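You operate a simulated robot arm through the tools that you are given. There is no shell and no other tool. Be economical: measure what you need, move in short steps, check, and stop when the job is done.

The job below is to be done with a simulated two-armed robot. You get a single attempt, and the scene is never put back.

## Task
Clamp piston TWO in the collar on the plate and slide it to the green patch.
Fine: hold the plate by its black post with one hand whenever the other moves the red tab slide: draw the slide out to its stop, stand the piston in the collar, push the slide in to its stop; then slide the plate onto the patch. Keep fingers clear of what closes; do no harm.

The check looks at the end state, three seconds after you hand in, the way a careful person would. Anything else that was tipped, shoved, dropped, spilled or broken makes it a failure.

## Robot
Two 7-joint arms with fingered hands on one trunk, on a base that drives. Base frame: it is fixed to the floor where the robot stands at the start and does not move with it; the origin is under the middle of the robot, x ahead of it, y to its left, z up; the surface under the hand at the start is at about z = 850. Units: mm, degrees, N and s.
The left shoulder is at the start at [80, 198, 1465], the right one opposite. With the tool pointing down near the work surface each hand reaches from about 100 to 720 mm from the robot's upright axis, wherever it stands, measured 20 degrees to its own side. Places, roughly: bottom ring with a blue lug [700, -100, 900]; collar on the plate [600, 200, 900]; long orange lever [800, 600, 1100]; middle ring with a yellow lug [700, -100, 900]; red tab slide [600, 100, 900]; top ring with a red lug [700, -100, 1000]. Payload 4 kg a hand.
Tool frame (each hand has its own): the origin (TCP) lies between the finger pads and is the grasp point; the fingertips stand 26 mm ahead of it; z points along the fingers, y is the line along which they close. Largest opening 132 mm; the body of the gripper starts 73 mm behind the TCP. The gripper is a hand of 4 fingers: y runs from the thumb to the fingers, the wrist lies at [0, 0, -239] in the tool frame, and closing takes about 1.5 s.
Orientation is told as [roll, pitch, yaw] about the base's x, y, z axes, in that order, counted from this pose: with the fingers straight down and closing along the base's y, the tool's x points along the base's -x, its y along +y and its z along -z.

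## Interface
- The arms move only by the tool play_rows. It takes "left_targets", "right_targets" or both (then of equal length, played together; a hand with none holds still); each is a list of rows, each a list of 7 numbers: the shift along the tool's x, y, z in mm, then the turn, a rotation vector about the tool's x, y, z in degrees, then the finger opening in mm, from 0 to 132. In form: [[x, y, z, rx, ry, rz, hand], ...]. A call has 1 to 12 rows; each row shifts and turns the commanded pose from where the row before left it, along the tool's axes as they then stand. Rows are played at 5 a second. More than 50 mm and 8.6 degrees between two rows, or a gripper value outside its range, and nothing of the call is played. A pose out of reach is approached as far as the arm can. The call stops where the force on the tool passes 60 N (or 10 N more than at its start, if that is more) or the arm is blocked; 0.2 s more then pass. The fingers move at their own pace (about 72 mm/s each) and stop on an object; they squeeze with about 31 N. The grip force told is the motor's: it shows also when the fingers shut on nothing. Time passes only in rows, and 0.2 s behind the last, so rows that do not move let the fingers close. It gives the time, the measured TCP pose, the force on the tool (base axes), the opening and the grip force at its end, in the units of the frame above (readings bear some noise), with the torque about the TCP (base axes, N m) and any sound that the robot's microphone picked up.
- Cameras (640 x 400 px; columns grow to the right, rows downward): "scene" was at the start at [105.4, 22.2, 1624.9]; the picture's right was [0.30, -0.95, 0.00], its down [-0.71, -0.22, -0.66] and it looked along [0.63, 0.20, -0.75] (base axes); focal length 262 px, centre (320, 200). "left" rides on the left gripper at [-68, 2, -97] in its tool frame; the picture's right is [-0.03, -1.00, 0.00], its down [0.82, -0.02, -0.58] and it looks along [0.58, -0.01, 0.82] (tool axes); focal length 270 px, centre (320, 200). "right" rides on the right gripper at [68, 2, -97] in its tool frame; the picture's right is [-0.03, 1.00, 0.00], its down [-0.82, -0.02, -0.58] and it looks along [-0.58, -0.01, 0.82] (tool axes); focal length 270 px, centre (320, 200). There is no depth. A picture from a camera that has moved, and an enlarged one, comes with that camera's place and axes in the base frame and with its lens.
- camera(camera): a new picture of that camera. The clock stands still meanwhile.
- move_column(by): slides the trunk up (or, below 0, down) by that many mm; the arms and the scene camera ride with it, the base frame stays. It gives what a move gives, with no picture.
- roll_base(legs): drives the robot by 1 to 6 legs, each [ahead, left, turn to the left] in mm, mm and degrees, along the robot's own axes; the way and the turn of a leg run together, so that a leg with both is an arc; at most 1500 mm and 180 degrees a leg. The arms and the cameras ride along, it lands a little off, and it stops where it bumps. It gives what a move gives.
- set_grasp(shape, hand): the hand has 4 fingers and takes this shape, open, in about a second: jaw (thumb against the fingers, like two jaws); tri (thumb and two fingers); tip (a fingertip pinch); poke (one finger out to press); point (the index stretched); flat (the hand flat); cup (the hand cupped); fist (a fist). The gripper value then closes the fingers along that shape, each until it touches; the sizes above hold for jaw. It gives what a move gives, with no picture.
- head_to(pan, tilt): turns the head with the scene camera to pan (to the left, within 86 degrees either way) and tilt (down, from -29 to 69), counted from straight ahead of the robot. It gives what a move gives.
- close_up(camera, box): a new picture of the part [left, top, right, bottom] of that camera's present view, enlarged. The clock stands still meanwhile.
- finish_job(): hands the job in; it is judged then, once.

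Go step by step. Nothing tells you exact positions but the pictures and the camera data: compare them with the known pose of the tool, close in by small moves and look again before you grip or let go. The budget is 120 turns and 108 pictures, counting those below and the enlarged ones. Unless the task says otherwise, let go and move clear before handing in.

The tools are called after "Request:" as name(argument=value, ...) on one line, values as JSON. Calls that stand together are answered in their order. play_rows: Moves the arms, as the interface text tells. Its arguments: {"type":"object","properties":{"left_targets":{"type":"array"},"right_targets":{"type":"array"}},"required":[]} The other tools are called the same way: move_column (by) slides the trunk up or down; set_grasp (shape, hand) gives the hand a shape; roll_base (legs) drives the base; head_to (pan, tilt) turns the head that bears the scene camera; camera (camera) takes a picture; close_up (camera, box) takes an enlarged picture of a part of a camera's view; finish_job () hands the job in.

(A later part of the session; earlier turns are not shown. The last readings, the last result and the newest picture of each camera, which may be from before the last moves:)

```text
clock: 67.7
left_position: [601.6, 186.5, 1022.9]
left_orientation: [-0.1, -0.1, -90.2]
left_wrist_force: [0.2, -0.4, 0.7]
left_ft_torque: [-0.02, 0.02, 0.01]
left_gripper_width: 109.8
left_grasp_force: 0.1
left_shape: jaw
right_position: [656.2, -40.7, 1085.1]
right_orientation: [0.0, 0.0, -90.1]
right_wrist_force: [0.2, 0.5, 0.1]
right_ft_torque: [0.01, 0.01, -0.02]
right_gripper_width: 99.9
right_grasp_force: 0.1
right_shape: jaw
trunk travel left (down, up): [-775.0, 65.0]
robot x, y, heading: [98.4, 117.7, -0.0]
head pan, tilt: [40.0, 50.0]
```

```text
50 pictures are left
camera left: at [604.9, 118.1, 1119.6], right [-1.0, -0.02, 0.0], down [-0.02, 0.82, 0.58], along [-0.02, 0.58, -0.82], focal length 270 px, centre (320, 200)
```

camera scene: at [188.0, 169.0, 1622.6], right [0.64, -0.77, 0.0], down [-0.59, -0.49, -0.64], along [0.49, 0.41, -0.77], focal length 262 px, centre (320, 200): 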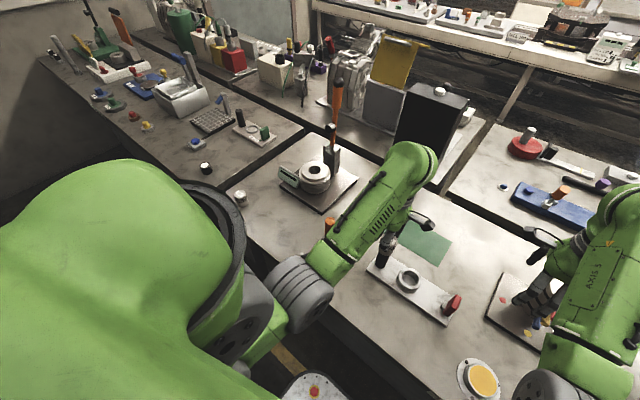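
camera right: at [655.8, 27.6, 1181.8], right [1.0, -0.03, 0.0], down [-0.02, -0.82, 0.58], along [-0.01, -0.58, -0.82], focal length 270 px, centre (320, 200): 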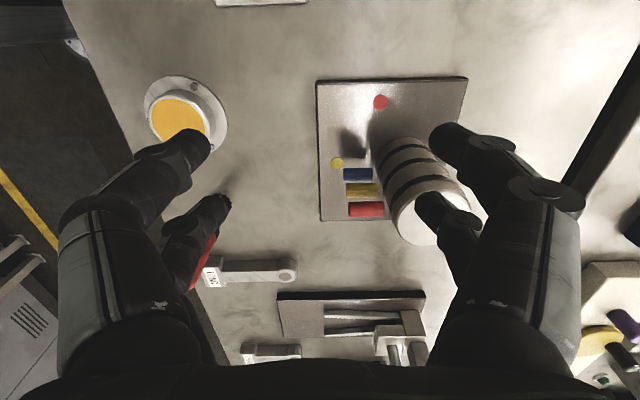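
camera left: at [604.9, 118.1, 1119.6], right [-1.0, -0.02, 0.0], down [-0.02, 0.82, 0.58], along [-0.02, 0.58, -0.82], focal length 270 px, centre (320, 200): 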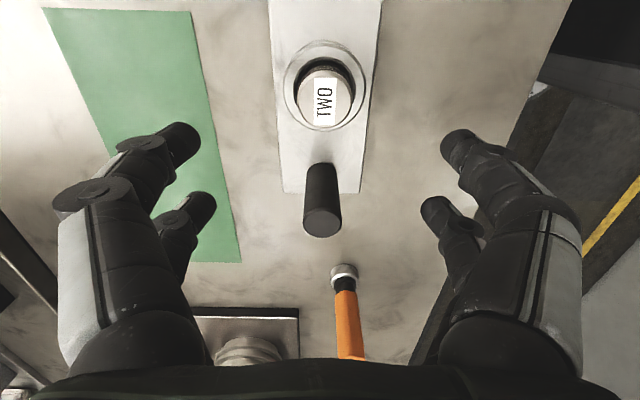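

Piston TWO stands in the collar. The left hand now returns to the post, the right hand goes above the tab.

Request:
play_rows(left_targets=[[48, -2, 0, 0, 0, 0, 132], [47, -2, 0, 0, 0, 0, 132], [0, 0, 40, 0, 0, 0, 132], [0, 0, 40, 0, 0, 0, 132], [0, 0, 33, 0, 0, 0, 110], [0, 0, 0, 0, 0, 0, 80], [0, 0, 0, 0, 0, 0, 40], [0, 0, 0, 0, 0, 0, 0], [0, 0, 0, 0, 0, 0, 0], [0, 0, 0, 0, 0, 0, 0], [0, 0, 0, 0, 0, 0, 0], [0, 0, 0, 0, 0, 0, 0]], right_targets=[[30, -28, 0, 0, 0, 0, 100], [36, -28, 0, 0, 0, 0, 100], [0, 0, 0, 0, 0, 0, 100], [0, 0, 30, 0, 0, 0, 100], [0, 0, 30, 0, 0, 0, 100], [0, 0, 40, 0, 0, 0, 100], [0, 0, 30, 0, 0, 0, 100], [0, 0, 0, 0, 0, 0, 100], [0, 0, 0, 0, 0, 0, 100], [0, 0, 0, 0, 0, 0, 100], [0, 0, 0, 0, 0, 0, 100], [0, 0, 0, 0, 0, 0, 100]])

Request:
camera(camera="left")

Request:
camera(camera="right")

```text
clock: 70.3
left_position: [596.4, 280.9, 907.8]
left_orientation: [0.0, -0.1, -90.2]
left_wrist_force: [-1.3, -1.5, -0.1]
left_ft_torque: [0.03, 0.04, -0.04]
left_gripper_width: 11.4
left_grasp_force: 31.4
left_shape: jaw
right_position: [604.0, 25.4, 955.0]
right_orientation: [0.0, 0.0, -90.0]
right_wrist_force: [0.5, -0.6, -0.1]
right_ft_torque: [0.0, -0.02, -0.01]
right_gripper_width: 99.9
right_grasp_force: 0.1
right_shape: jaw
trunk travel left (down, up): [-775.0, 65.0]
robot x, y, heading: [100.9, 117.5, -0.1]
head pan, tilt: [40.0, 50.0]
```

```text
49 pictures are left
camera left: at [598.7, 212.2, 1005.2], right [-1.0, -0.02, 0.0], down [-0.02, 0.82, 0.58], along [-0.01, 0.58, -0.82], focal length 270 px, centre (320, 200)
```

left: 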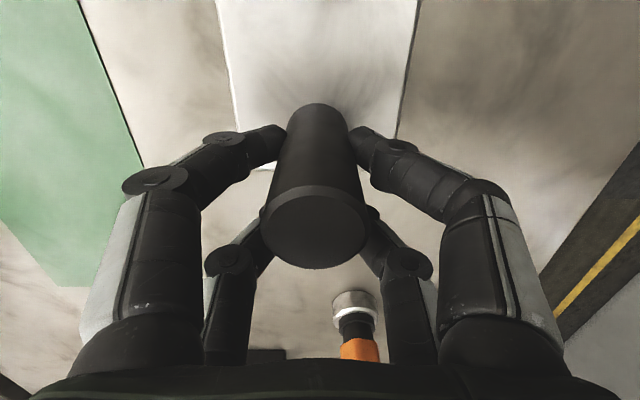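

```text
48 pictures are left
camera right: at [605.2, 93.8, 1050.8], right [1.0, -0.03, 0.0], down [-0.02, -0.82, 0.58], along [-0.01, -0.58, -0.82], focal length 270 px, centre (320, 200)
```

right: 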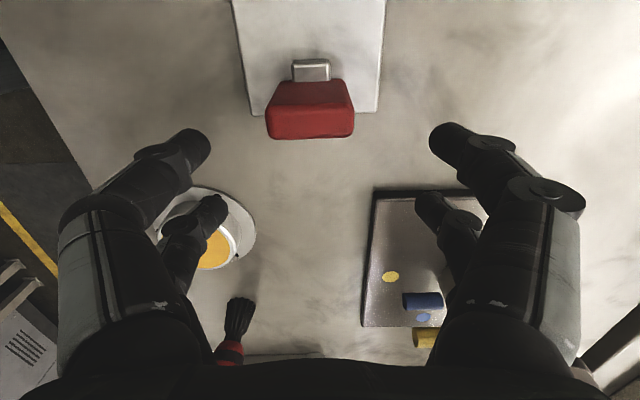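

Post held. Right hand shifts 5 mm, lowers and grips the tab.

Request:
play_rows(right_targets=[[0, -5, 25, 0, 0, 0, 100], [0, 0, 26, 0, 0, 0, 100], [0, 0, 0, 0, 0, 0, 70], [0, 0, 0, 0, 0, 0, 40], [0, 0, 0, 0, 0, 0, 0], [0, 0, 0, 0, 0, 0, 0], [0, 0, 0, 0, 0, 0, 0], [0, 0, 0, 0, 0, 0, 0], [0, 0, 0, 0, 0, 0, 0]])

Request:
camera(camera="right")

```text
clock: 72.3
left_position: [596.5, 280.0, 908.8]
left_orientation: [0.0, -0.1, -90.1]
left_wrist_force: [0.1, -0.1, 0.2]
left_ft_torque: [0.04, 0.05, -0.03]
left_gripper_width: 11.1
left_grasp_force: 31.6
left_shape: jaw
right_position: [598.1, 26.9, 904.7]
right_orientation: [-0.1, 0.0, -90.0]
right_wrist_force: [-0.9, -0.3, -0.2]
right_ft_torque: [-0.02, 0.05, 0.0]
right_gripper_width: 19.0
right_grasp_force: 31.1
right_shape: jaw
trunk travel left (down, up): [-775.0, 65.0]
robot x, y, heading: [100.9, 122.2, -0.2]
head pan, tilt: [40.0, 50.0]
```

```text
47 pictures are left
camera right: at [599.2, 94.5, 1000.1], right [1.0, -0.03, 0.0], down [-0.02, -0.82, 0.58], along [-0.02, -0.58, -0.82], focal length 270 px, centre (320, 200)
```

right: 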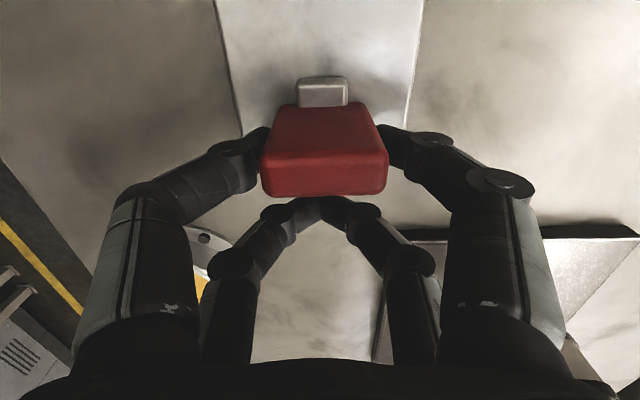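

Gripped. I push the slide inward (+y), first 30 mm.

Request:
play_rows(right_targets=[[5, 0, 0, 0, 0, 0, 0], [5, 0, 0, 0, 0, 0, 0], [5, 0, 0, 0, 0, 0, 0], [5, 0, 0, 0, 0, 0, 0], [5, 0, 0, 0, 0, 0, 0], [5, 0, 0, 0, 0, 0, 0], [0, 0, 0, 0, 0, 0, 0]])

Request:
camera(camera="right")

```text
clock: 73.9
left_position: [595.5, 280.2, 908.8]
left_orientation: [0.0, 0.0, -90.2]
left_wrist_force: [-0.2, 4.5, 0.1]
left_ft_torque: [0.06, 0.05, 0.01]
left_gripper_width: 11.3
left_grasp_force: 30.7
left_shape: jaw
right_position: [597.0, 54.9, 904.8]
right_orientation: [0.1, 0.0, -90.0]
right_wrist_force: [0.3, -3.9, 0.4]
right_ft_torque: [-0.13, 0.02, -0.1]
right_gripper_width: 19.0
right_grasp_force: 31.4
right_shape: jaw
trunk travel left (down, up): [-775.0, 65.0]
robot x, y, heading: [97.7, 127.7, -0.4]
head pan, tilt: [40.0, 50.0]
```

```text
46 pictures are left
camera right: at [598.1, 123.4, 1001.5], right [1.0, -0.03, 0.0], down [-0.02, -0.82, 0.58], along [-0.02, -0.58, -0.82], focal length 270 px, centre (320, 200)
```

right: 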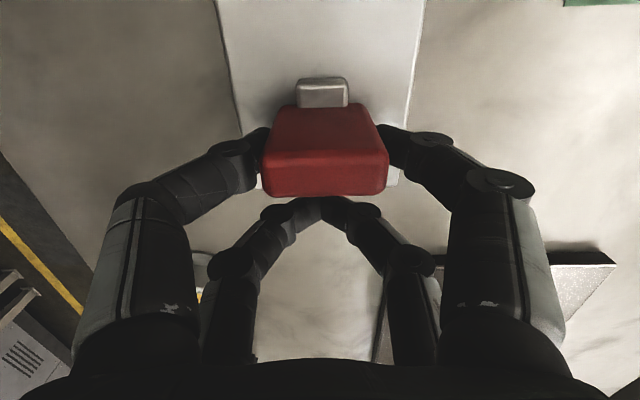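

Request:
play_rows(right_targets=[[4, 0, 0, 0, 0, 0, 0], [4, 0, 0, 0, 0, 0, 0], [4, 0, 0, 0, 0, 0, 0], [0, 0, 0, 0, 0, 0, 0]])

Request:
play_rows(right_targets=[[2, 0, 0, 0, 0, 0, 0], [2, 0, 0, 0, 0, 0, 0], [0, 0, 0, 0, 0, 0, 0]])

Request:
camera(camera="right")

```text
clock: 74.9
left_position: [596.3, 280.1, 908.1]
left_orientation: [0.1, -0.1, -90.1]
left_wrist_force: [0.4, 4.3, 0.4]
left_ft_torque: [0.07, 0.02, 0.03]
left_gripper_width: 11.1
left_grasp_force: 31.2
left_shape: jaw
right_position: [597.1, 68.5, 905.7]
right_orientation: [-0.1, 0.1, -90.1]
right_wrist_force: [0.8, -4.4, -0.4]
right_ft_torque: [-0.12, 0.04, -0.08]
right_gripper_width: 19.2
right_grasp_force: 31.3
right_shape: jaw
trunk travel left (down, up): [-775.0, 65.0]
robot x, y, heading: [97.3, 121.7, 0.1]
head pan, tilt: [40.0, 50.0]
```

```text
clock: 75.7
left_position: [597.1, 279.7, 909.0]
left_orientation: [0.0, -0.1, -90.1]
left_wrist_force: [-0.7, 3.2, -0.7]
left_ft_torque: [0.08, 0.04, 0.04]
left_gripper_width: 10.9
left_grasp_force: 31.6
left_shape: jaw
right_position: [597.4, 71.2, 905.4]
right_orientation: [-0.1, 0.0, -90.0]
right_wrist_force: [-0.1, -3.7, 0.3]
right_ft_torque: [-0.11, 0.03, -0.06]
right_gripper_width: 19.1
right_grasp_force: 31.0
right_shape: jaw
trunk travel left (down, up): [-775.0, 65.0]
robot x, y, heading: [97.9, 120.6, -0.1]
head pan, tilt: [40.0, 50.0]
```

```text
45 pictures are left
camera right: at [598.3, 139.5, 1001.3], right [1.0, -0.03, 0.0], down [-0.02, -0.82, 0.58], along [-0.01, -0.58, -0.82], focal length 270 px, centre (320, 200)
```

right: 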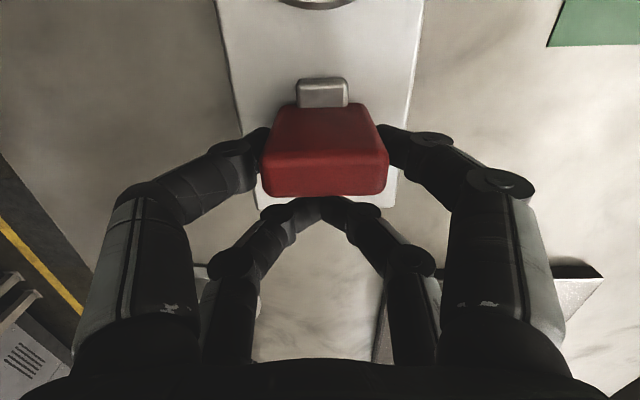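

Request:
play_rows(right_targets=[[2, 0, 0, 0, 0, 0, 0], [2, 0, 0, 0, 0, 0, 0], [0, 0, 0, 0, 0, 0, 0]])

Request:
play_rows(right_targets=[[2, 0, 0, 0, 0, 0, 0], [2, 0, 0, 0, 0, 0, 0], [0, 0, 0, 0, 0, 0, 0]])

Request:
play_rows(right_targets=[[2, 0, 0, 0, 0, 0, 0], [2, 0, 0, 0, 0, 0, 0], [0, 0, 0, 0, 0, 0, 0]])

Request:
camera(camera="right")

```text
clock: 76.5
left_position: [596.3, 281.4, 908.9]
left_orientation: [0.1, -0.1, -90.1]
left_wrist_force: [-0.5, 2.8, 0.0]
left_ft_torque: [0.07, -0.01, 0.02]
left_gripper_width: 11.4
left_grasp_force: 31.0
left_shape: jaw
right_position: [596.2, 74.6, 905.1]
right_orientation: [-0.1, 0.0, -90.0]
right_wrist_force: [0.5, -3.3, -0.8]
right_ft_torque: [-0.11, 0.05, -0.06]
right_gripper_width: 19.3
right_grasp_force: 30.9
right_shape: jaw
trunk travel left (down, up): [-775.0, 65.0]
robot x, y, heading: [97.0, 120.6, 0.2]
head pan, tilt: [40.0, 50.0]
```

```text
clock: 77.3
left_position: [597.1, 281.3, 909.2]
left_orientation: [0.0, -0.1, -90.1]
left_wrist_force: [0.6, 7.5, 1.1]
left_ft_torque: [0.13, 0.02, 0.06]
left_gripper_width: 11.2
left_grasp_force: 31.0
left_shape: jaw
right_position: [596.9, 78.9, 905.9]
right_orientation: [0.0, 0.0, -90.2]
right_wrist_force: [-0.2, -7.5, -0.1]
right_ft_torque: [-0.24, 0.06, -0.08]
right_gripper_width: 19.5
right_grasp_force: 31.1
right_shape: jaw
trunk travel left (down, up): [-775.0, 65.0]
robot x, y, heading: [96.3, 119.7, 0.2]
head pan, tilt: [40.0, 50.0]
```

```text
clock: 78.1
left_position: [596.3, 280.2, 908.9]
left_orientation: [0.0, 0.0, -90.0]
left_wrist_force: [0.4, 19.4, 0.5]
left_ft_torque: [0.3, 0.01, 0.12]
left_gripper_width: 10.8
left_grasp_force: 30.4
left_shape: jaw
right_position: [598.2, 82.1, 905.3]
right_orientation: [0.1, 0.0, -90.1]
right_wrist_force: [0.7, -20.6, 0.0]
right_ft_torque: [-0.45, 0.0, -0.21]
right_gripper_width: 19.0
right_grasp_force: 31.6
right_shape: jaw
trunk travel left (down, up): [-775.0, 65.0]
robot x, y, heading: [101.5, 120.5, -0.1]
head pan, tilt: [40.0, 50.0]
```

```text
44 pictures are left
camera right: at [598.6, 150.2, 1001.4], right [1.0, -0.03, 0.0], down [-0.02, -0.82, 0.58], along [-0.02, -0.58, -0.82], focal length 270 px, centre (320, 200)
```

right: 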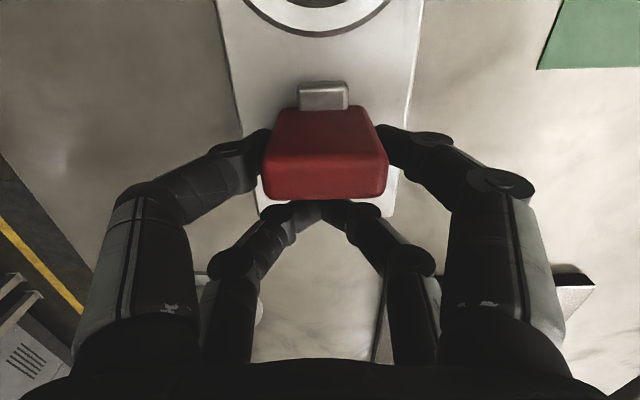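

The slide is at its inner stop (force ramps to 20 N, same place as at the start). I relieve, open the right hand and lift it clear while the left still holds.

Request:
play_rows(right_targets=[[-4, 0, 0, 0, 0, 0, 0], [0, 0, 0, 0, 0, 0, 60], [0, 0, 0, 0, 0, 0, 100], [0, 0, 0, 0, 0, 0, 100], [0, 0, 0, 0, 0, 0, 100], [0, 0, 0, 0, 0, 0, 100], [0, 0, -40, 0, 0, 0, 100], [0, 0, -40, 0, 0, 0, 100], [-30, 0, -40, 0, 0, 0, 100], [-40, 0, 0, 0, 0, 0, 100], [-40, 0, 0, 0, 0, 0, 100], [0, 0, 0, 0, 0, 0, 100]])

Request:
close_up(camera="scene", box=[340, 200, 500, 330])

Request:
camera(camera="right")

```text
clock: 80.7
left_position: [596.3, 279.4, 908.9]
left_orientation: [-0.1, -0.1, -90.0]
left_wrist_force: [-0.8, 0.0, -0.3]
left_ft_torque: [0.03, 0.04, -0.03]
left_gripper_width: 11.0
left_grasp_force: 30.7
left_shape: jaw
right_position: [598.1, -32.1, 1025.7]
right_orientation: [0.0, 0.0, -90.0]
right_wrist_force: [0.2, 0.2, -0.4]
right_ft_torque: [0.03, -0.02, 0.0]
right_gripper_width: 100.0
right_grasp_force: 0.0
right_shape: jaw
trunk travel left (down, up): [-775.0, 65.0]
robot x, y, heading: [103.3, 120.5, 0.1]
head pan, tilt: [40.0, 50.0]
```

```text
3.08 times, centred on (420, 265) of scene
camera zoom: at [188.2, 169.1, 1622.6], right [0.64, -0.77, 0.0], down [-0.59, -0.49, -0.64], along [0.49, 0.41, -0.77], focal length 807 px, centre (12, 0)
```

zoom: 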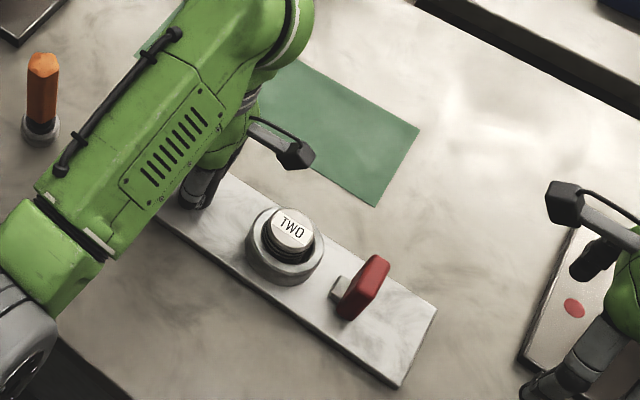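

```text
42 pictures are left
camera right: at [599.9, 35.9, 1120.6], right [1.0, -0.03, 0.0], down [-0.02, -0.82, 0.58], along [-0.01, -0.58, -0.82], focal length 270 px, centre (320, 200)
```

right: 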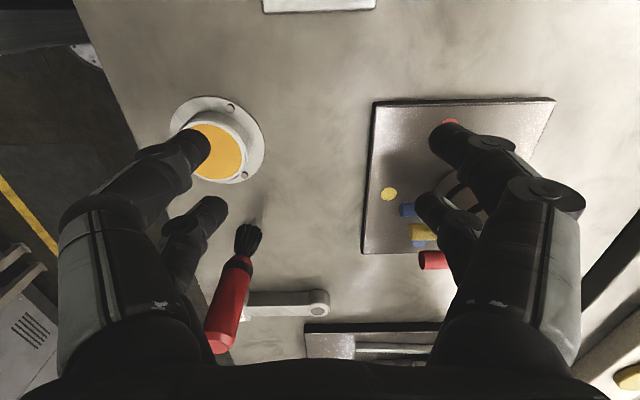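

Piston TWO is clamped and the slide is back in. To slide the plate without it pivoting, I'll also take its right end by its long edges with the right hand; for reach I first release, raise both hands, and lower the trunk 120 mm.

Request:
play_rows(left_targets=[[0, 0, 0, 0, 0, 0, 40], [0, 0, 0, 0, 0, 0, 100], [0, 0, 0, 0, 0, 0, 132], [0, 0, 0, 0, 0, 0, 132], [0, 0, 0, 0, 0, 0, 132], [0, 0, 0, 0, 0, 0, 132], [0, 0, -40, 0, 0, 0, 132], [0, 0, -40, 0, 0, 0, 132], [0, 0, -40, 0, 0, 0, 132], [0, 0, -40, 0, 0, 0, 132], [0, 0, 0, 0, 0, 0, 132]], right_targets=[[0, 0, 0, 0, 0, 0, 132], [0, 0, -40, 0, 0, 0, 132], [0, 0, -20, 0, 0, 0, 132], [38, 0, 0, 0, 0, 0, 132], [38, 0, 0, 0, 0, 0, 132], [0, 0, 0, 0, 0, 0, 132], [0, 0, 0, 0, 0, 0, 132], [0, 0, 0, 0, 0, 0, 132], [0, 0, 0, 0, 0, 0, 132], [0, 0, 0, 0, 0, 0, 132], [0, 0, 0, 0, 0, 0, 132]])

Request:
camera(camera="left")

Request:
camera(camera="right")

```text
clock: 83.1
left_position: [593.0, 280.8, 1073.1]
left_orientation: [-0.1, -0.2, -90.0]
left_wrist_force: [0.0, 1.2, 0.5]
left_ft_torque: [0.0, 0.02, 0.0]
left_gripper_width: 132.0
left_grasp_force: 0.1
left_shape: jaw
right_position: [598.0, 45.5, 1084.1]
right_orientation: [0.0, 0.0, -90.0]
right_wrist_force: [-0.7, 1.2, -0.6]
right_ft_torque: [-0.02, -0.01, 0.02]
right_gripper_width: 131.9
right_grasp_force: 0.0
right_shape: jaw
trunk travel left (down, up): [-775.0, 65.0]
robot x, y, heading: [99.3, 124.1, 0.1]
head pan, tilt: [40.0, 50.0]
```

```text
41 pictures are left
camera left: at [595.5, 212.6, 1169.2], right [-1.0, -0.02, 0.0], down [-0.02, 0.82, 0.58], along [-0.01, 0.58, -0.82], focal length 270 px, centre (320, 200)
```

left: 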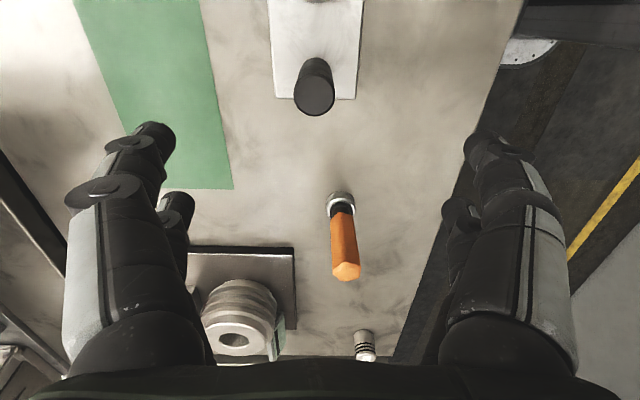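

```text
40 pictures are left
camera right: at [599.6, 113.7, 1180.2], right [1.0, -0.03, 0.0], down [-0.02, -0.82, 0.58], along [-0.01, -0.58, -0.82], focal length 270 px, centre (320, 200)
```

right: 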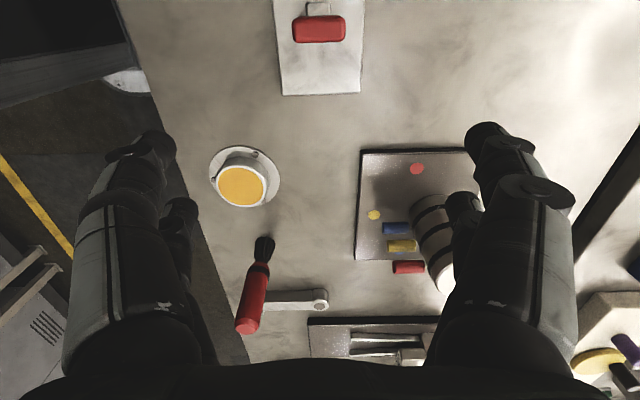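

Positions confirmed: plate needs about +172 mm in x and +106 mm in y. Lowering the trunk 120 mm.

Request:
move_column(by=-120)

Request:
camera(camera="right")

Request:
camera(camera="scene")

```text
clock: 84.6
left_position: [592.9, 281.2, 952.4]
left_orientation: [0.0, 0.0, -90.1]
left_wrist_force: [0.6, -0.2, -0.2]
left_ft_torque: [-0.02, 0.0, 0.01]
left_gripper_width: 131.8
left_grasp_force: 0.1
left_shape: jaw
right_position: [597.6, 44.0, 964.5]
right_orientation: [0.0, 0.0, -90.0]
right_wrist_force: [-0.1, -0.1, 0.1]
right_ft_torque: [0.02, 0.0, 0.0]
right_gripper_width: 132.0
right_grasp_force: 0.1
right_shape: jaw
trunk travel left (down, up): [-655.0, 185.0]
robot x, y, heading: [99.9, 120.3, -0.1]
head pan, tilt: [40.0, 50.0]
```

```text
39 pictures are left
camera right: at [599.4, 113.6, 1060.5], right [1.0, -0.03, 0.0], down [-0.02, -0.82, 0.58], along [-0.01, -0.58, -0.82], focal length 270 px, centre (320, 200)
```

right: 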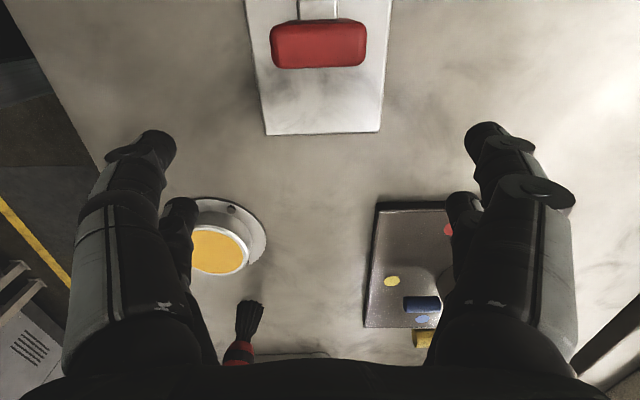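

```text
38 pictures are left
camera scene: at [187.7, 168.6, 1502.7], right [0.64, -0.77, 0.0], down [-0.59, -0.49, -0.64], along [0.49, 0.41, -0.77], focal length 262 px, centre (320, 200)
```

scene: 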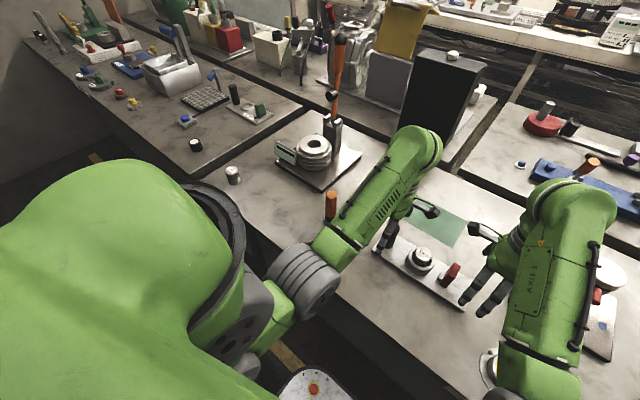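

Clear. Left re-grips the post; right lowers astride the plate's right end and grips its edges.

Request:
play_rows(left_targets=[[0, 4, 22, 0, 0, 0, 132], [0, 0, 22, 0, 0, 0, 110], [0, 0, 0, 0, 0, 0, 80], [0, 0, 0, 0, 0, 0, 40], [0, 0, 0, 0, 0, 0, 0], [0, 0, 0, 0, 0, 0, 0], [0, 0, 0, 0, 0, 0, 0], [0, 0, 0, 0, 0, 0, 0], [0, 0, 0, 0, 0, 0, 0]], right_targets=[[-4, 1, 30, 0, 0, 0, 132], [0, 0, 30, 0, 0, 0, 132], [0, 0, 15, 0, 0, 0, 132], [0, 0, 0, 0, 0, 0, 132], [0, 0, 0, 0, 0, 0, 132], [0, 0, 0, 0, 0, 0, 132], [0, 0, 0, 0, 0, 0, 132], [0, 0, 0, 0, 0, 0, 132], [0, 0, 0, 0, 0, 0, 132]])

Request:
camera(camera="right")

```text
clock: 86.6
left_position: [598.1, 278.8, 908.3]
left_orientation: [0.0, -0.1, -90.0]
left_wrist_force: [-0.6, -1.4, 0.2]
left_ft_torque: [-0.01, 0.04, -0.05]
left_gripper_width: 11.3
left_grasp_force: 31.9
left_shape: jaw
right_position: [598.5, 41.6, 888.8]
right_orientation: [0.0, 0.0, -90.1]
right_wrist_force: [-0.3, -0.1, -0.1]
right_ft_torque: [-0.02, 0.0, 0.01]
right_gripper_width: 131.8
right_grasp_force: 0.1
right_shape: jaw
trunk travel left (down, up): [-655.0, 185.0]
robot x, y, heading: [93.3, 117.7, -0.2]
head pan, tilt: [40.0, 50.0]
```

```text
37 pictures are left
camera right: at [599.5, 109.8, 985.1], right [1.0, -0.03, 0.0], down [-0.02, -0.82, 0.58], along [-0.01, -0.58, -0.82], focal length 270 px, centre (320, 200)
```

right: 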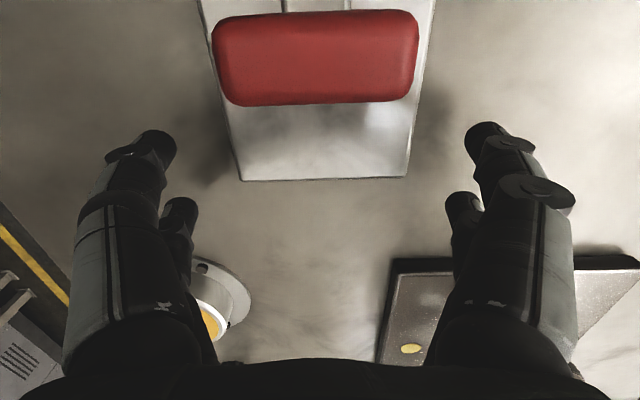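

Request:
play_rows(right_targets=[[0, 1, 7, 0, 0, 0, 132], [0, 0, 0, 0, 0, 0, 110], [0, 0, 0, 0, 0, 0, 100], [0, 0, 0, 0, 0, 0, 90], [0, 0, 0, 0, 0, 0, 80], [0, 0, 0, 0, 0, 0, 80]])

Request:
camera(camera="right")

```text
clock: 88.0
left_position: [598.0, 280.2, 908.7]
left_orientation: [0.0, 0.0, -90.1]
left_wrist_force: [0.6, -0.3, 0.8]
left_ft_torque: [0.07, 0.02, -0.04]
left_gripper_width: 11.3
left_grasp_force: 31.4
left_shape: jaw
right_position: [600.3, 41.3, 880.6]
right_orientation: [0.1, -0.1, -89.9]
right_wrist_force: [-1.1, -0.5, -1.0]
right_ft_torque: [0.02, -0.01, 0.02]
right_gripper_width: 60.2
right_grasp_force: 0.0
right_shape: jaw
trunk travel left (down, up): [-655.0, 185.0]
robot x, y, heading: [96.5, 122.0, 0.2]
head pan, tilt: [40.0, 50.0]
```

```text
36 pictures are left
camera right: at [601.1, 109.7, 978.1], right [1.0, -0.03, 0.0], down [-0.02, -0.82, 0.58], along [-0.01, -0.58, -0.82], focal length 270 px, centre (320, 200)
```

right: 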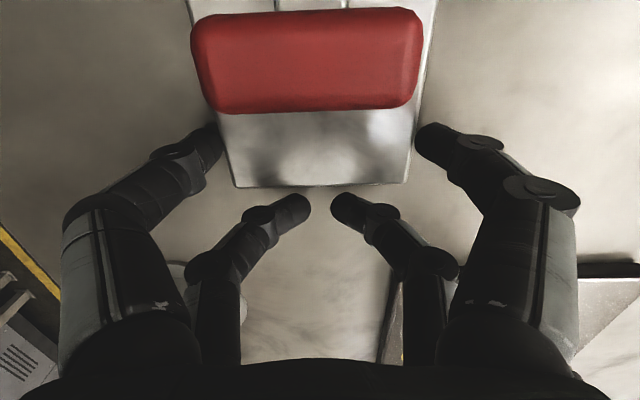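

The front pair touches the plate's edges. I squeeze, then move both hands together a little as a test.

Request:
play_rows(left_targets=[[0, 0, 0, 0, 0, 0, 0], [0, 0, 0, 0, 0, 0, 0], [0, 0, 0, 0, 0, 0, 0], [0, 0, 0, 0, 0, 0, 0], [0, 5, 0, 0, 0, 0, 0], [0, 5, 0, 0, 0, 0, 0], [0, 5, 0, 0, 0, 0, 0], [0, 5, 0, 0, 0, 0, 0], [0, 0, 0, 0, 0, 0, 0]], right_targets=[[0, 0, 0, 0, 0, 0, 40], [0, 0, 0, 0, 0, 0, 0], [0, 0, 0, 0, 0, 0, 0], [0, 0, 0, 0, 0, 0, 0], [0, 5, 0, 0, 0, 0, 0], [0, 5, 0, 0, 0, 0, 0], [0, 5, 0, 0, 0, 0, 0], [0, 5, 0, 0, 0, 0, 0], [0, 0, 0, 0, 0, 0, 0]])

Request:
camera(camera="right")

Request:
close_up(camera="scene", box=[340, 170, 516, 310])

```text
clock: 90.0
left_position: [617.7, 281.3, 907.8]
left_orientation: [0.0, 0.0, -90.1]
left_wrist_force: [-1.5, 0.1, 0.4]
left_ft_torque: [0.24, 0.03, -0.1]
left_gripper_width: 8.6
left_grasp_force: 31.2
left_shape: jaw
right_position: [621.7, 41.1, 883.2]
right_orientation: [0.0, 0.0, -90.0]
right_wrist_force: [-0.4, -0.4, -0.7]
right_ft_torque: [-0.02, 0.0, 0.0]
right_gripper_width: 11.3
right_grasp_force: 31.2
right_shape: jaw
trunk travel left (down, up): [-655.0, 185.0]
robot x, y, heading: [98.8, 116.4, 0.3]
head pan, tilt: [40.0, 50.0]
```

```text
35 pictures are left
camera right: at [622.7, 109.7, 978.5], right [1.0, -0.03, 0.0], down [-0.02, -0.82, 0.58], along [-0.01, -0.58, -0.82], focal length 270 px, centre (320, 200)
```

right: 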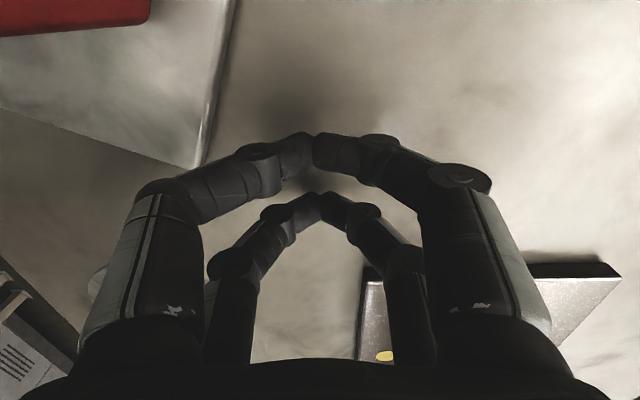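

```text
2.86 times, centred on (428, 240) of scene
camera zoom: at [188.3, 168.8, 1502.6], right [0.64, -0.77, 0.0], down [-0.59, -0.49, -0.64], along [0.49, 0.41, -0.77], focal length 749 px, centre (11, 86)
```

zoom: 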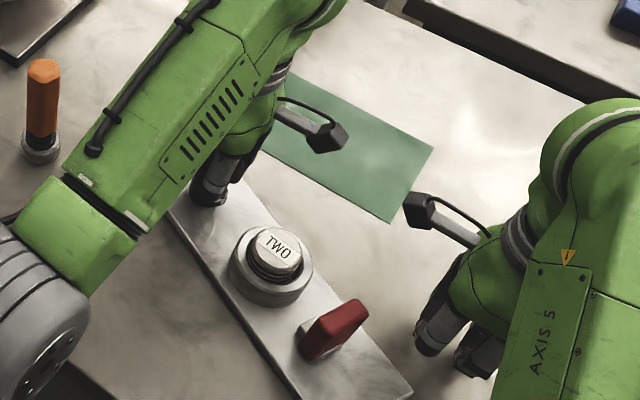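

The plate's right end slipped out of the right fingers and swung toward the robot about the post (about 25°); nothing else was touched. I check the post grip, then I'll push the end back with closed right fingers.

Request:
play_rows(right_targets=[[0, 0, -40, 0, 0, 0, 0], [0, 0, -40, 0, 0, 0, 0], [0, 0, -20, 0, 0, 0, 0], [0, 0, 0, 0, 0, 0, 0]])

Request:
camera(camera="left")

Request:
camera(camera="right")

```text
clock: 91.0
left_position: [617.8, 280.2, 908.4]
left_orientation: [-0.1, -0.1, -90.1]
left_wrist_force: [-0.1, 1.1, -0.3]
left_ft_torque: [0.2, 0.04, -0.11]
left_gripper_width: 8.8
left_grasp_force: 31.1
left_shape: jaw
right_position: [618.9, 40.6, 981.2]
right_orientation: [0.0, 0.0, -90.1]
right_wrist_force: [0.0, 0.4, 0.5]
right_ft_torque: [0.0, 0.02, -0.01]
right_gripper_width: 11.6
right_grasp_force: 30.6
right_shape: jaw
trunk travel left (down, up): [-655.0, 185.0]
robot x, y, heading: [98.1, 120.7, 0.0]
head pan, tilt: [40.0, 50.0]
```

```text
33 pictures are left
camera left: at [620.0, 212.4, 1005.2], right [-1.0, -0.02, 0.0], down [-0.02, 0.82, 0.58], along [-0.01, 0.58, -0.82], focal length 270 px, centre (320, 200)
```

left: 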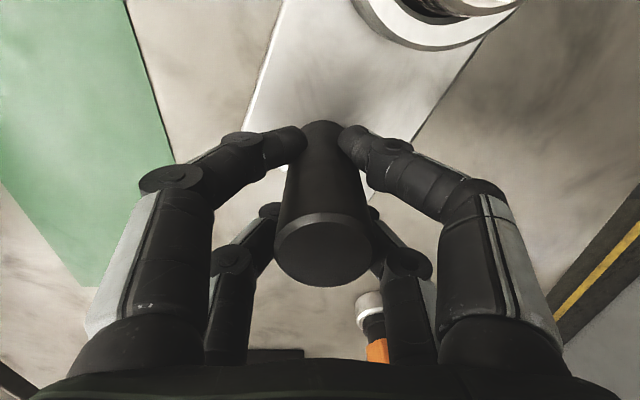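

```text
32 pictures are left
camera right: at [620.3, 108.9, 1078.1], right [1.0, -0.03, 0.0], down [-0.02, -0.82, 0.58], along [-0.01, -0.58, -0.82], focal length 270 px, centre (320, 200)
```

right: 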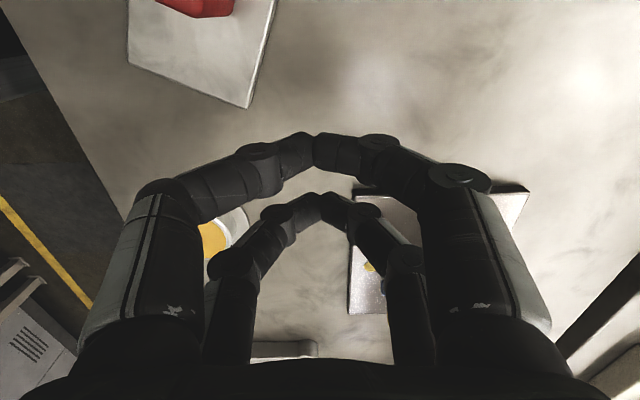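

Post sits ~8 mm off the finger centre; I re-grip it shifted. Meanwhile the right closed hand goes to the robot side of the plate's swung-out end.

Request:
play_rows(left_targets=[[0, 0, 0, 0, 0, 0, 40], [0, 0, 0, 0, 0, 0, 70], [0, 0, 0, 0, 0, 0, 70], [4, 0, 0, 0, 0, 0, 70], [4, 0, 0, 0, 0, 0, 70], [0, 0, 0, 0, 0, 0, 30], [0, 0, 0, 0, 0, 0, 0], [0, 0, 0, 0, 0, 0, 0], [0, 0, 0, 0, 0, 0, 0], [0, 0, 0, 0, 0, 0, 0]], right_targets=[[0, 0, 0, 0, 0, 0, 0], [20, -38, 0, 0, 0, 0, 0], [20, -38, 0, 0, 0, 0, 0], [20, -40, 0, 0, 0, 0, 0], [20, -37, 0, 0, 0, 0, 0], [0, 0, 25, 0, 0, 0, 0], [0, 0, 20, 0, 0, 0, 0], [0, 0, 0, 0, 0, 0, 0], [0, 0, 0, 0, 0, 0, 0], [0, 0, 0, 0, 0, 0, 0]])

Request:
camera(camera="left")

Request:
camera(camera="right")

Request:
close_up(camera="scene", box=[300, 180, 500, 360])

```text
clock: 93.2
left_position: [617.1, 288.7, 908.9]
left_orientation: [-0.1, -0.1, -90.1]
left_wrist_force: [-0.9, -1.3, 0.0]
left_ft_torque: [0.01, 0.06, -0.07]
left_gripper_width: 9.5
left_grasp_force: 30.9
left_shape: jaw
right_position: [493.0, 133.8, 893.9]
right_orientation: [0.0, 0.1, -90.1]
right_wrist_force: [0.5, 1.0, -0.3]
right_ft_torque: [-0.01, 0.05, 0.07]
right_gripper_width: 11.3
right_grasp_force: 31.2
right_shape: jaw
right hand out of reach, approached as far as the arm can: row 2, 3, 4, 5
trunk travel left (down, up): [-655.0, 185.0]
robot x, y, heading: [97.5, 121.2, -0.2]
head pan, tilt: [40.0, 50.0]
```

```text
31 pictures are left
camera left: at [619.5, 220.8, 1005.2], right [-1.0, -0.02, 0.0], down [-0.02, 0.82, 0.58], along [-0.01, 0.58, -0.82], focal length 270 px, centre (320, 200)
```

left: 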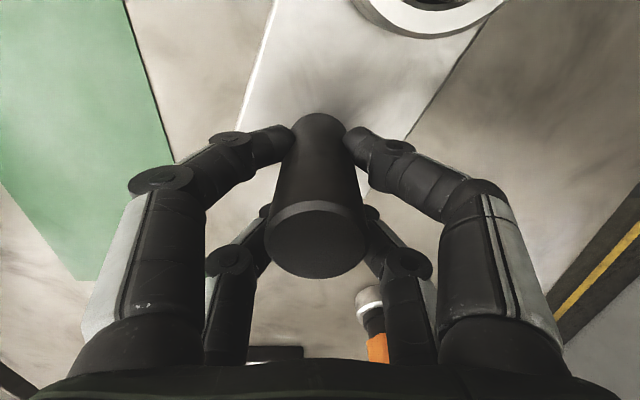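

```text
30 pictures are left
camera right: at [494.4, 202.4, 990.4], right [1.0, -0.03, 0.0], down [-0.02, -0.82, 0.58], along [-0.01, -0.58, -0.82], focal length 270 px, centre (320, 200)
```

right: 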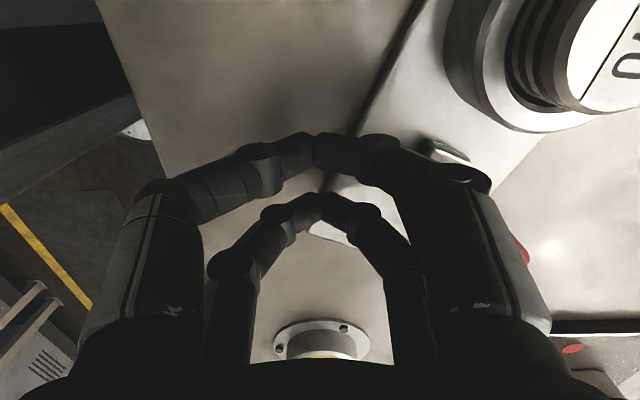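

```text
2.22 times, centred on (400, 270) of scene
camera zoom: at [188.0, 168.6, 1502.6], right [0.64, -0.77, 0.0], down [-0.59, -0.49, -0.64], along [0.49, 0.41, -0.77], focal length 583 px, centre (142, 44)
```

zoom: 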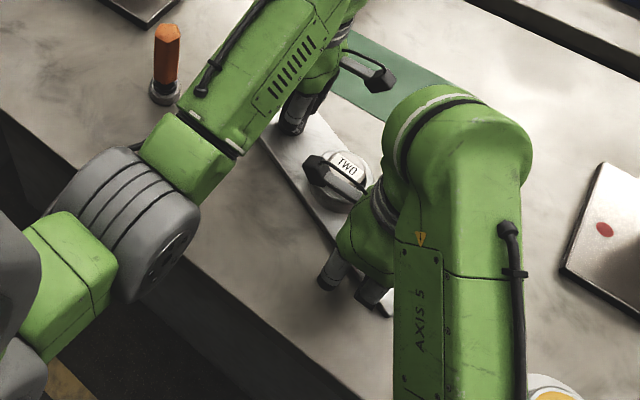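

The right hand hit its near-reach limit (it's hovering close by the edge, touching nothing). I lift it straight up a bit first.

Request:
play_rows(right_targets=[[0, 0, -20, 0, 0, 0, 0], [0, 0, -20, 0, 0, 0, 0], [0, 0, -20, 0, 0, 0, 0], [0, 0, 0, 0, 0, 0, 0]])

```text
clock: 94.2
left_position: [617.4, 288.6, 909.3]
left_orientation: [0.0, -0.1, -90.1]
left_wrist_force: [-0.2, 0.8, 0.4]
left_ft_torque: [0.06, 0.04, -0.06]
left_gripper_width: 9.2
left_grasp_force: 30.7
left_shape: jaw
right_position: [497.5, 138.1, 943.9]
right_orientation: [0.1, 0.1, -90.0]
right_wrist_force: [0.9, 0.1, 0.5]
right_ft_torque: [-0.02, 0.0, 0.0]
right_gripper_width: 11.4
right_grasp_force: 31.2
right_shape: jaw
right hand out of reach, approached as far as the arm can: row 3
trunk travel left (down, up): [-655.0, 185.0]
robot x, y, heading: [100.2, 122.8, 0.1]
head pan, tilt: [40.0, 50.0]
```

Now clear above. I draw the plate by its post along its own axis (no turning), +46 in x and +98 in y, in two stages.

Request:
play_rows(left_targets=[[6, 2.8, 0, 0, 0, 0, 0], [8, 3.7, 0, 0, 0, 0, 0], [9, 4.2, 0, 0, 0, 0, 0], [9, 4.2, 0, 0, 0, 0, 0], [9, 4.2, 0, 0, 0, 0, 0], [9, 4.2, 0, 0, 0, 0, 0], [0, 0, 0, 0, 0, 0, 0]])

Request:
close_up(camera="scene", box=[300, 150, 500, 330])

```text
clock: 95.8
left_position: [640.6, 337.3, 908.3]
left_orientation: [0.1, -0.2, -90.1]
left_wrist_force: [-0.3, -1.3, 0.4]
left_ft_torque: [0.01, 0.01, -0.01]
left_gripper_width: 9.1
left_grasp_force: 30.8
left_shape: jaw
right_position: [498.1, 138.2, 943.8]
right_orientation: [0.1, 0.2, -90.0]
right_wrist_force: [-0.3, -0.1, -0.5]
right_ft_torque: [0.02, 0.03, 0.02]
right_gripper_width: 11.5
right_grasp_force: 31.2
right_shape: jaw
trunk travel left (down, up): [-655.0, 185.0]
robot x, y, heading: [94.4, 124.9, -0.0]
head pan, tilt: [40.0, 50.0]
```

```text
2.22 times, centred on (400, 240) of scene
camera zoom: at [188.0, 168.2, 1502.7], right [0.64, -0.77, 0.0], down [-0.59, -0.49, -0.64], along [0.49, 0.41, -0.77], focal length 583 px, centre (142, 111)
```

zoom: 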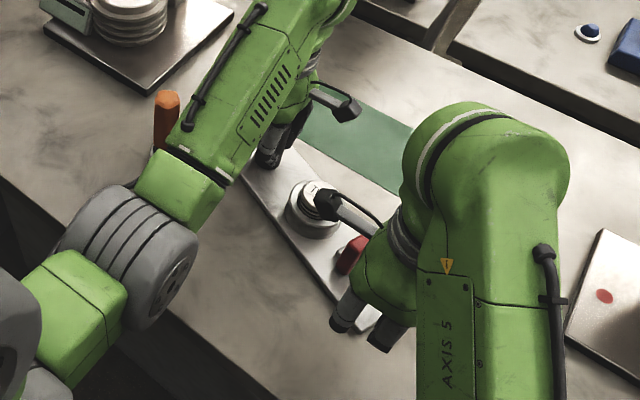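

Request:
play_rows(left_targets=[[8, 4, 0, 0, 0, 0, 0], [8, 4, 0, 0, 0, 0, 0], [9, 4.5, 0, 0, 0, 0, 0], [9, 4.5, 0, 0, 0, 0, 0], [9, 4.5, 0, 0, 0, 0, 0], [6, 3, 0, 0, 0, 0, 0], [0, 0, 0, 0, 0, 0, 0]])

Request:
camera(camera="right")

Request:
camera(camera="left")

```text
clock: 97.4
left_position: [666.1, 386.7, 907.8]
left_orientation: [0.0, -0.2, -90.0]
left_wrist_force: [0.0, -1.0, 0.4]
left_ft_torque: [0.01, 0.03, 0.01]
left_gripper_width: 9.1
left_grasp_force: 31.0
left_shape: jaw
right_position: [499.0, 138.6, 943.4]
right_orientation: [0.0, 0.2, -90.1]
right_wrist_force: [-1.1, -0.3, 0.5]
right_ft_torque: [0.02, 0.0, 0.02]
right_gripper_width: 11.6
right_grasp_force: 30.8
right_shape: jaw
trunk travel left (down, up): [-655.0, 185.0]
robot x, y, heading: [95.0, 121.4, -0.1]
head pan, tilt: [40.0, 50.0]
```

```text
27 pictures are left
camera right: at [499.4, 206.0, 1039.8], right [1.0, -0.03, 0.0], down [-0.02, -0.82, 0.58], along [-0.01, -0.58, -0.82], focal length 270 px, centre (320, 200)
```

right: 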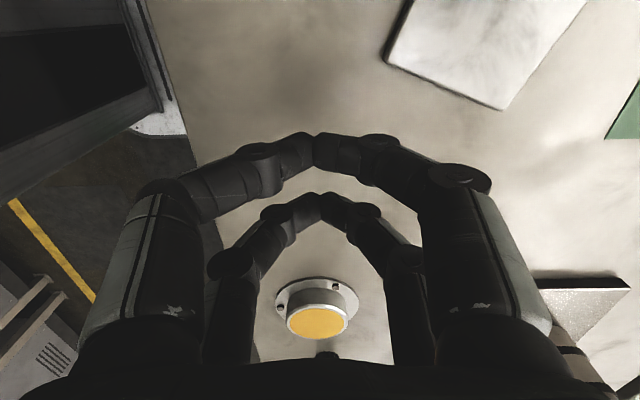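

```text
26 pictures are left
camera left: at [667.5, 319.6, 1005.2], right [-1.0, -0.02, 0.0], down [-0.02, 0.82, 0.58], along [-0.01, 0.58, -0.82], focal length 270 px, centre (320, 200)
```

left: 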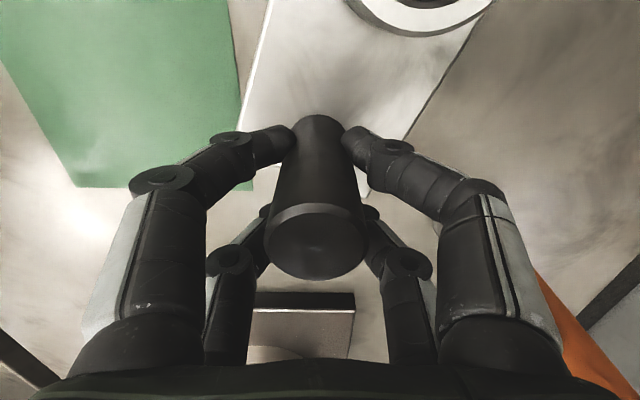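

The plate keeps its angle (≈ −22°); its front-right corner is at (540, 179). The right closed fingers now go beside the front edge near the right end and down.

Request:
play_rows(right_targets=[[22, 6, 0, 0, 0, 0, 0], [22, 6, 0, 0, 0, 0, 0], [22, 8, 0, 0, 0, 0, 0], [0, 0, 30, 0, 0, 0, 0], [0, 0, 30, 0, 0, 0, 0], [0, 0, 0, 0, 0, 0, 0]])

Request:
camera(camera="right")

```text
clock: 98.8
left_position: [664.4, 388.2, 908.7]
left_orientation: [-0.1, -0.1, -90.1]
left_wrist_force: [0.4, -0.9, -0.9]
left_ft_torque: [-0.01, 0.04, 0.03]
left_gripper_width: 8.9
left_grasp_force: 30.6
left_shape: jaw
right_position: [519.5, 202.1, 884.7]
right_orientation: [0.1, 0.1, -90.0]
right_wrist_force: [0.0, 0.0, 0.0]
right_ft_torque: [-0.01, -0.04, 0.04]
right_gripper_width: 11.2
right_grasp_force: 30.7
right_shape: jaw
trunk travel left (down, up): [-655.0, 185.0]
robot x, y, heading: [97.5, 119.2, 0.2]
head pan, tilt: [40.0, 50.0]
```

```text
25 pictures are left
camera right: at [519.9, 269.8, 981.1], right [1.0, -0.03, 0.0], down [-0.02, -0.82, 0.58], along [-0.01, -0.58, -0.82], focal length 270 px, centre (320, 200)
```

right: 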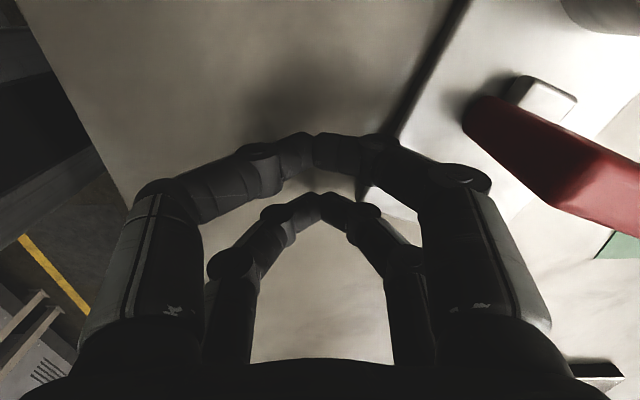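

The closed finger arch would foul the tab, so instead I'll straddle the plate's right end with the hand wide open and push its front edge with the near fingers. I lift and move over it.

Request:
play_rows(right_targets=[[0, 0, -35, 0, 0, 0, 0], [0, 0, -35, 0, 0, 0, 60], [-6, 25, 0, 0, 0, 0, 132], [-6, 45, 0, 0, 0, 0, 132], [0, 0, 0, 0, 0, 0, 132], [0, 0, 0, 0, 0, 0, 132]])

Request:
camera(camera="right")

```text
clock: 100.2
left_position: [665.2, 387.8, 909.1]
left_orientation: [0.0, -0.2, -90.0]
left_wrist_force: [-0.8, -0.2, 0.2]
left_ft_torque: [0.1, 0.01, 0.1]
left_gripper_width: 7.4
left_grasp_force: 30.8
left_shape: jaw
right_position: [588.2, 190.5, 953.4]
right_orientation: [0.0, 0.0, -90.0]
right_wrist_force: [0.5, 0.4, 0.0]
right_ft_torque: [0.01, -0.03, 0.0]
right_gripper_width: 132.0
right_grasp_force: 0.0
right_shape: jaw
trunk travel left (down, up): [-655.0, 185.0]
robot x, y, heading: [98.3, 121.7, -0.0]
head pan, tilt: [40.0, 50.0]
```

```text
24 pictures are left
camera right: at [589.2, 258.4, 1049.6], right [1.0, -0.03, 0.0], down [-0.02, -0.82, 0.58], along [-0.01, -0.58, -0.82], focal length 270 px, centre (320, 200)
```

right: 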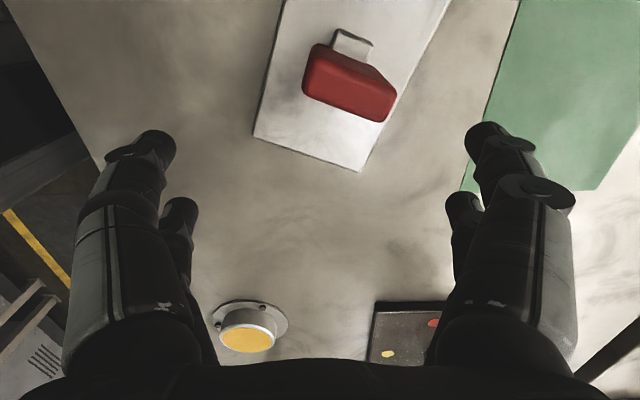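

Right end lies between the fingers. Lowering to the plate's level and pushing +x.

Request:
play_rows(right_targets=[[0, 0, 30, 0, 0, 0, 132], [0, 0, 30, 0, 0, 0, 132], [0, 0, 13, 0, 0, 0, 132], [0, 0, 0, 0, 0, 0, 132], [0, 8, 0, 0, 0, 0, 132], [0, 8, 0, 0, 0, 0, 132], [0, 8, 0, 0, 0, 0, 132], [0, 6, 0, 0, 0, 0, 132], [0, 0, 0, 0, 0, 0, 132]])

Request:
camera(camera="right")

```text
clock: 102.2
left_position: [665.1, 389.0, 908.1]
left_orientation: [-0.1, -0.2, -90.1]
left_wrist_force: [3.8, 3.0, -0.1]
left_ft_torque: [0.13, -0.06, 0.16]
left_gripper_width: 7.1
left_grasp_force: 31.1
left_shape: jaw
right_position: [618.3, 192.0, 879.6]
right_orientation: [0.0, 0.1, -90.1]
right_wrist_force: [-3.2, -3.2, -0.7]
right_ft_torque: [-0.06, 0.05, 0.26]
right_gripper_width: 131.6
right_grasp_force: 0.0
right_shape: jaw
trunk travel left (down, up): [-655.0, 185.0]
robot x, y, heading: [99.7, 118.4, -0.0]
head pan, tilt: [40.0, 50.0]
```

```text
23 pictures are left
camera right: at [620.3, 260.7, 976.1], right [1.0, -0.03, 0.0], down [-0.02, -0.82, 0.58], along [-0.01, -0.58, -0.82], focal length 270 px, centre (320, 200)
```

right: 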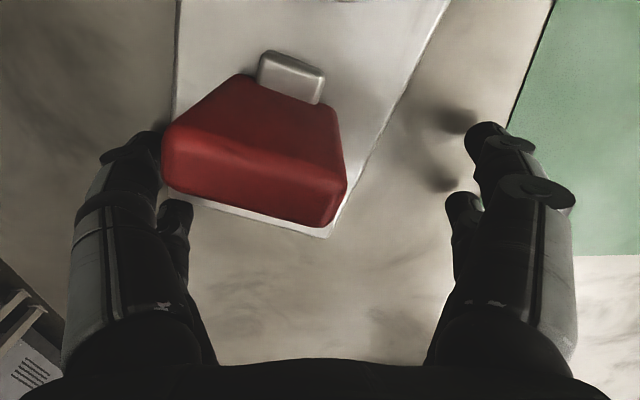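

Contact made (≈4 N). I keep pushing the right end +x.

Request:
play_rows(right_targets=[[-1, 6, 0, 0, 0, 0, 132], [-1, 6, 0, 0, 0, 0, 132], [-2, 6, 0, 0, 0, 0, 132], [-2, 6, 0, 0, 0, 0, 132], [-2, 6, 0, 0, 0, 0, 132], [-2, 6, 0, 0, 0, 0, 132], [0, 0, 0, 0, 0, 0, 132]])

Request:
camera(camera="right")

```text
clock: 103.8
left_position: [664.0, 387.0, 907.2]
left_orientation: [-0.1, -0.4, -90.2]
left_wrist_force: [2.3, 3.6, 0.4]
left_ft_torque: [0.3, -0.09, 0.28]
left_gripper_width: 5.6
left_grasp_force: 30.5
left_shape: jaw
right_position: [654.5, 183.8, 882.4]
right_orientation: [0.3, 0.2, -90.2]
right_wrist_force: [-2.8, -2.2, 9.2]
right_ft_torque: [-0.06, 0.86, 0.2]
right_gripper_width: 132.0
right_grasp_force: 0.0
right_shape: jaw
trunk travel left (down, up): [-655.0, 185.0]
robot x, y, heading: [100.0, 120.8, 0.1]
head pan, tilt: [40.0, 50.0]
```

```text
22 pictures are left
camera right: at [655.3, 251.5, 979.5], right [1.0, -0.03, 0.0], down [-0.02, -0.82, 0.57], along [-0.01, -0.57, -0.82], focal length 270 px, centre (320, 200)
```

right: 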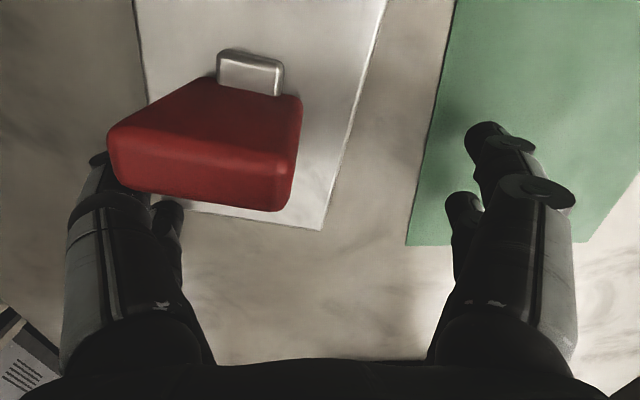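

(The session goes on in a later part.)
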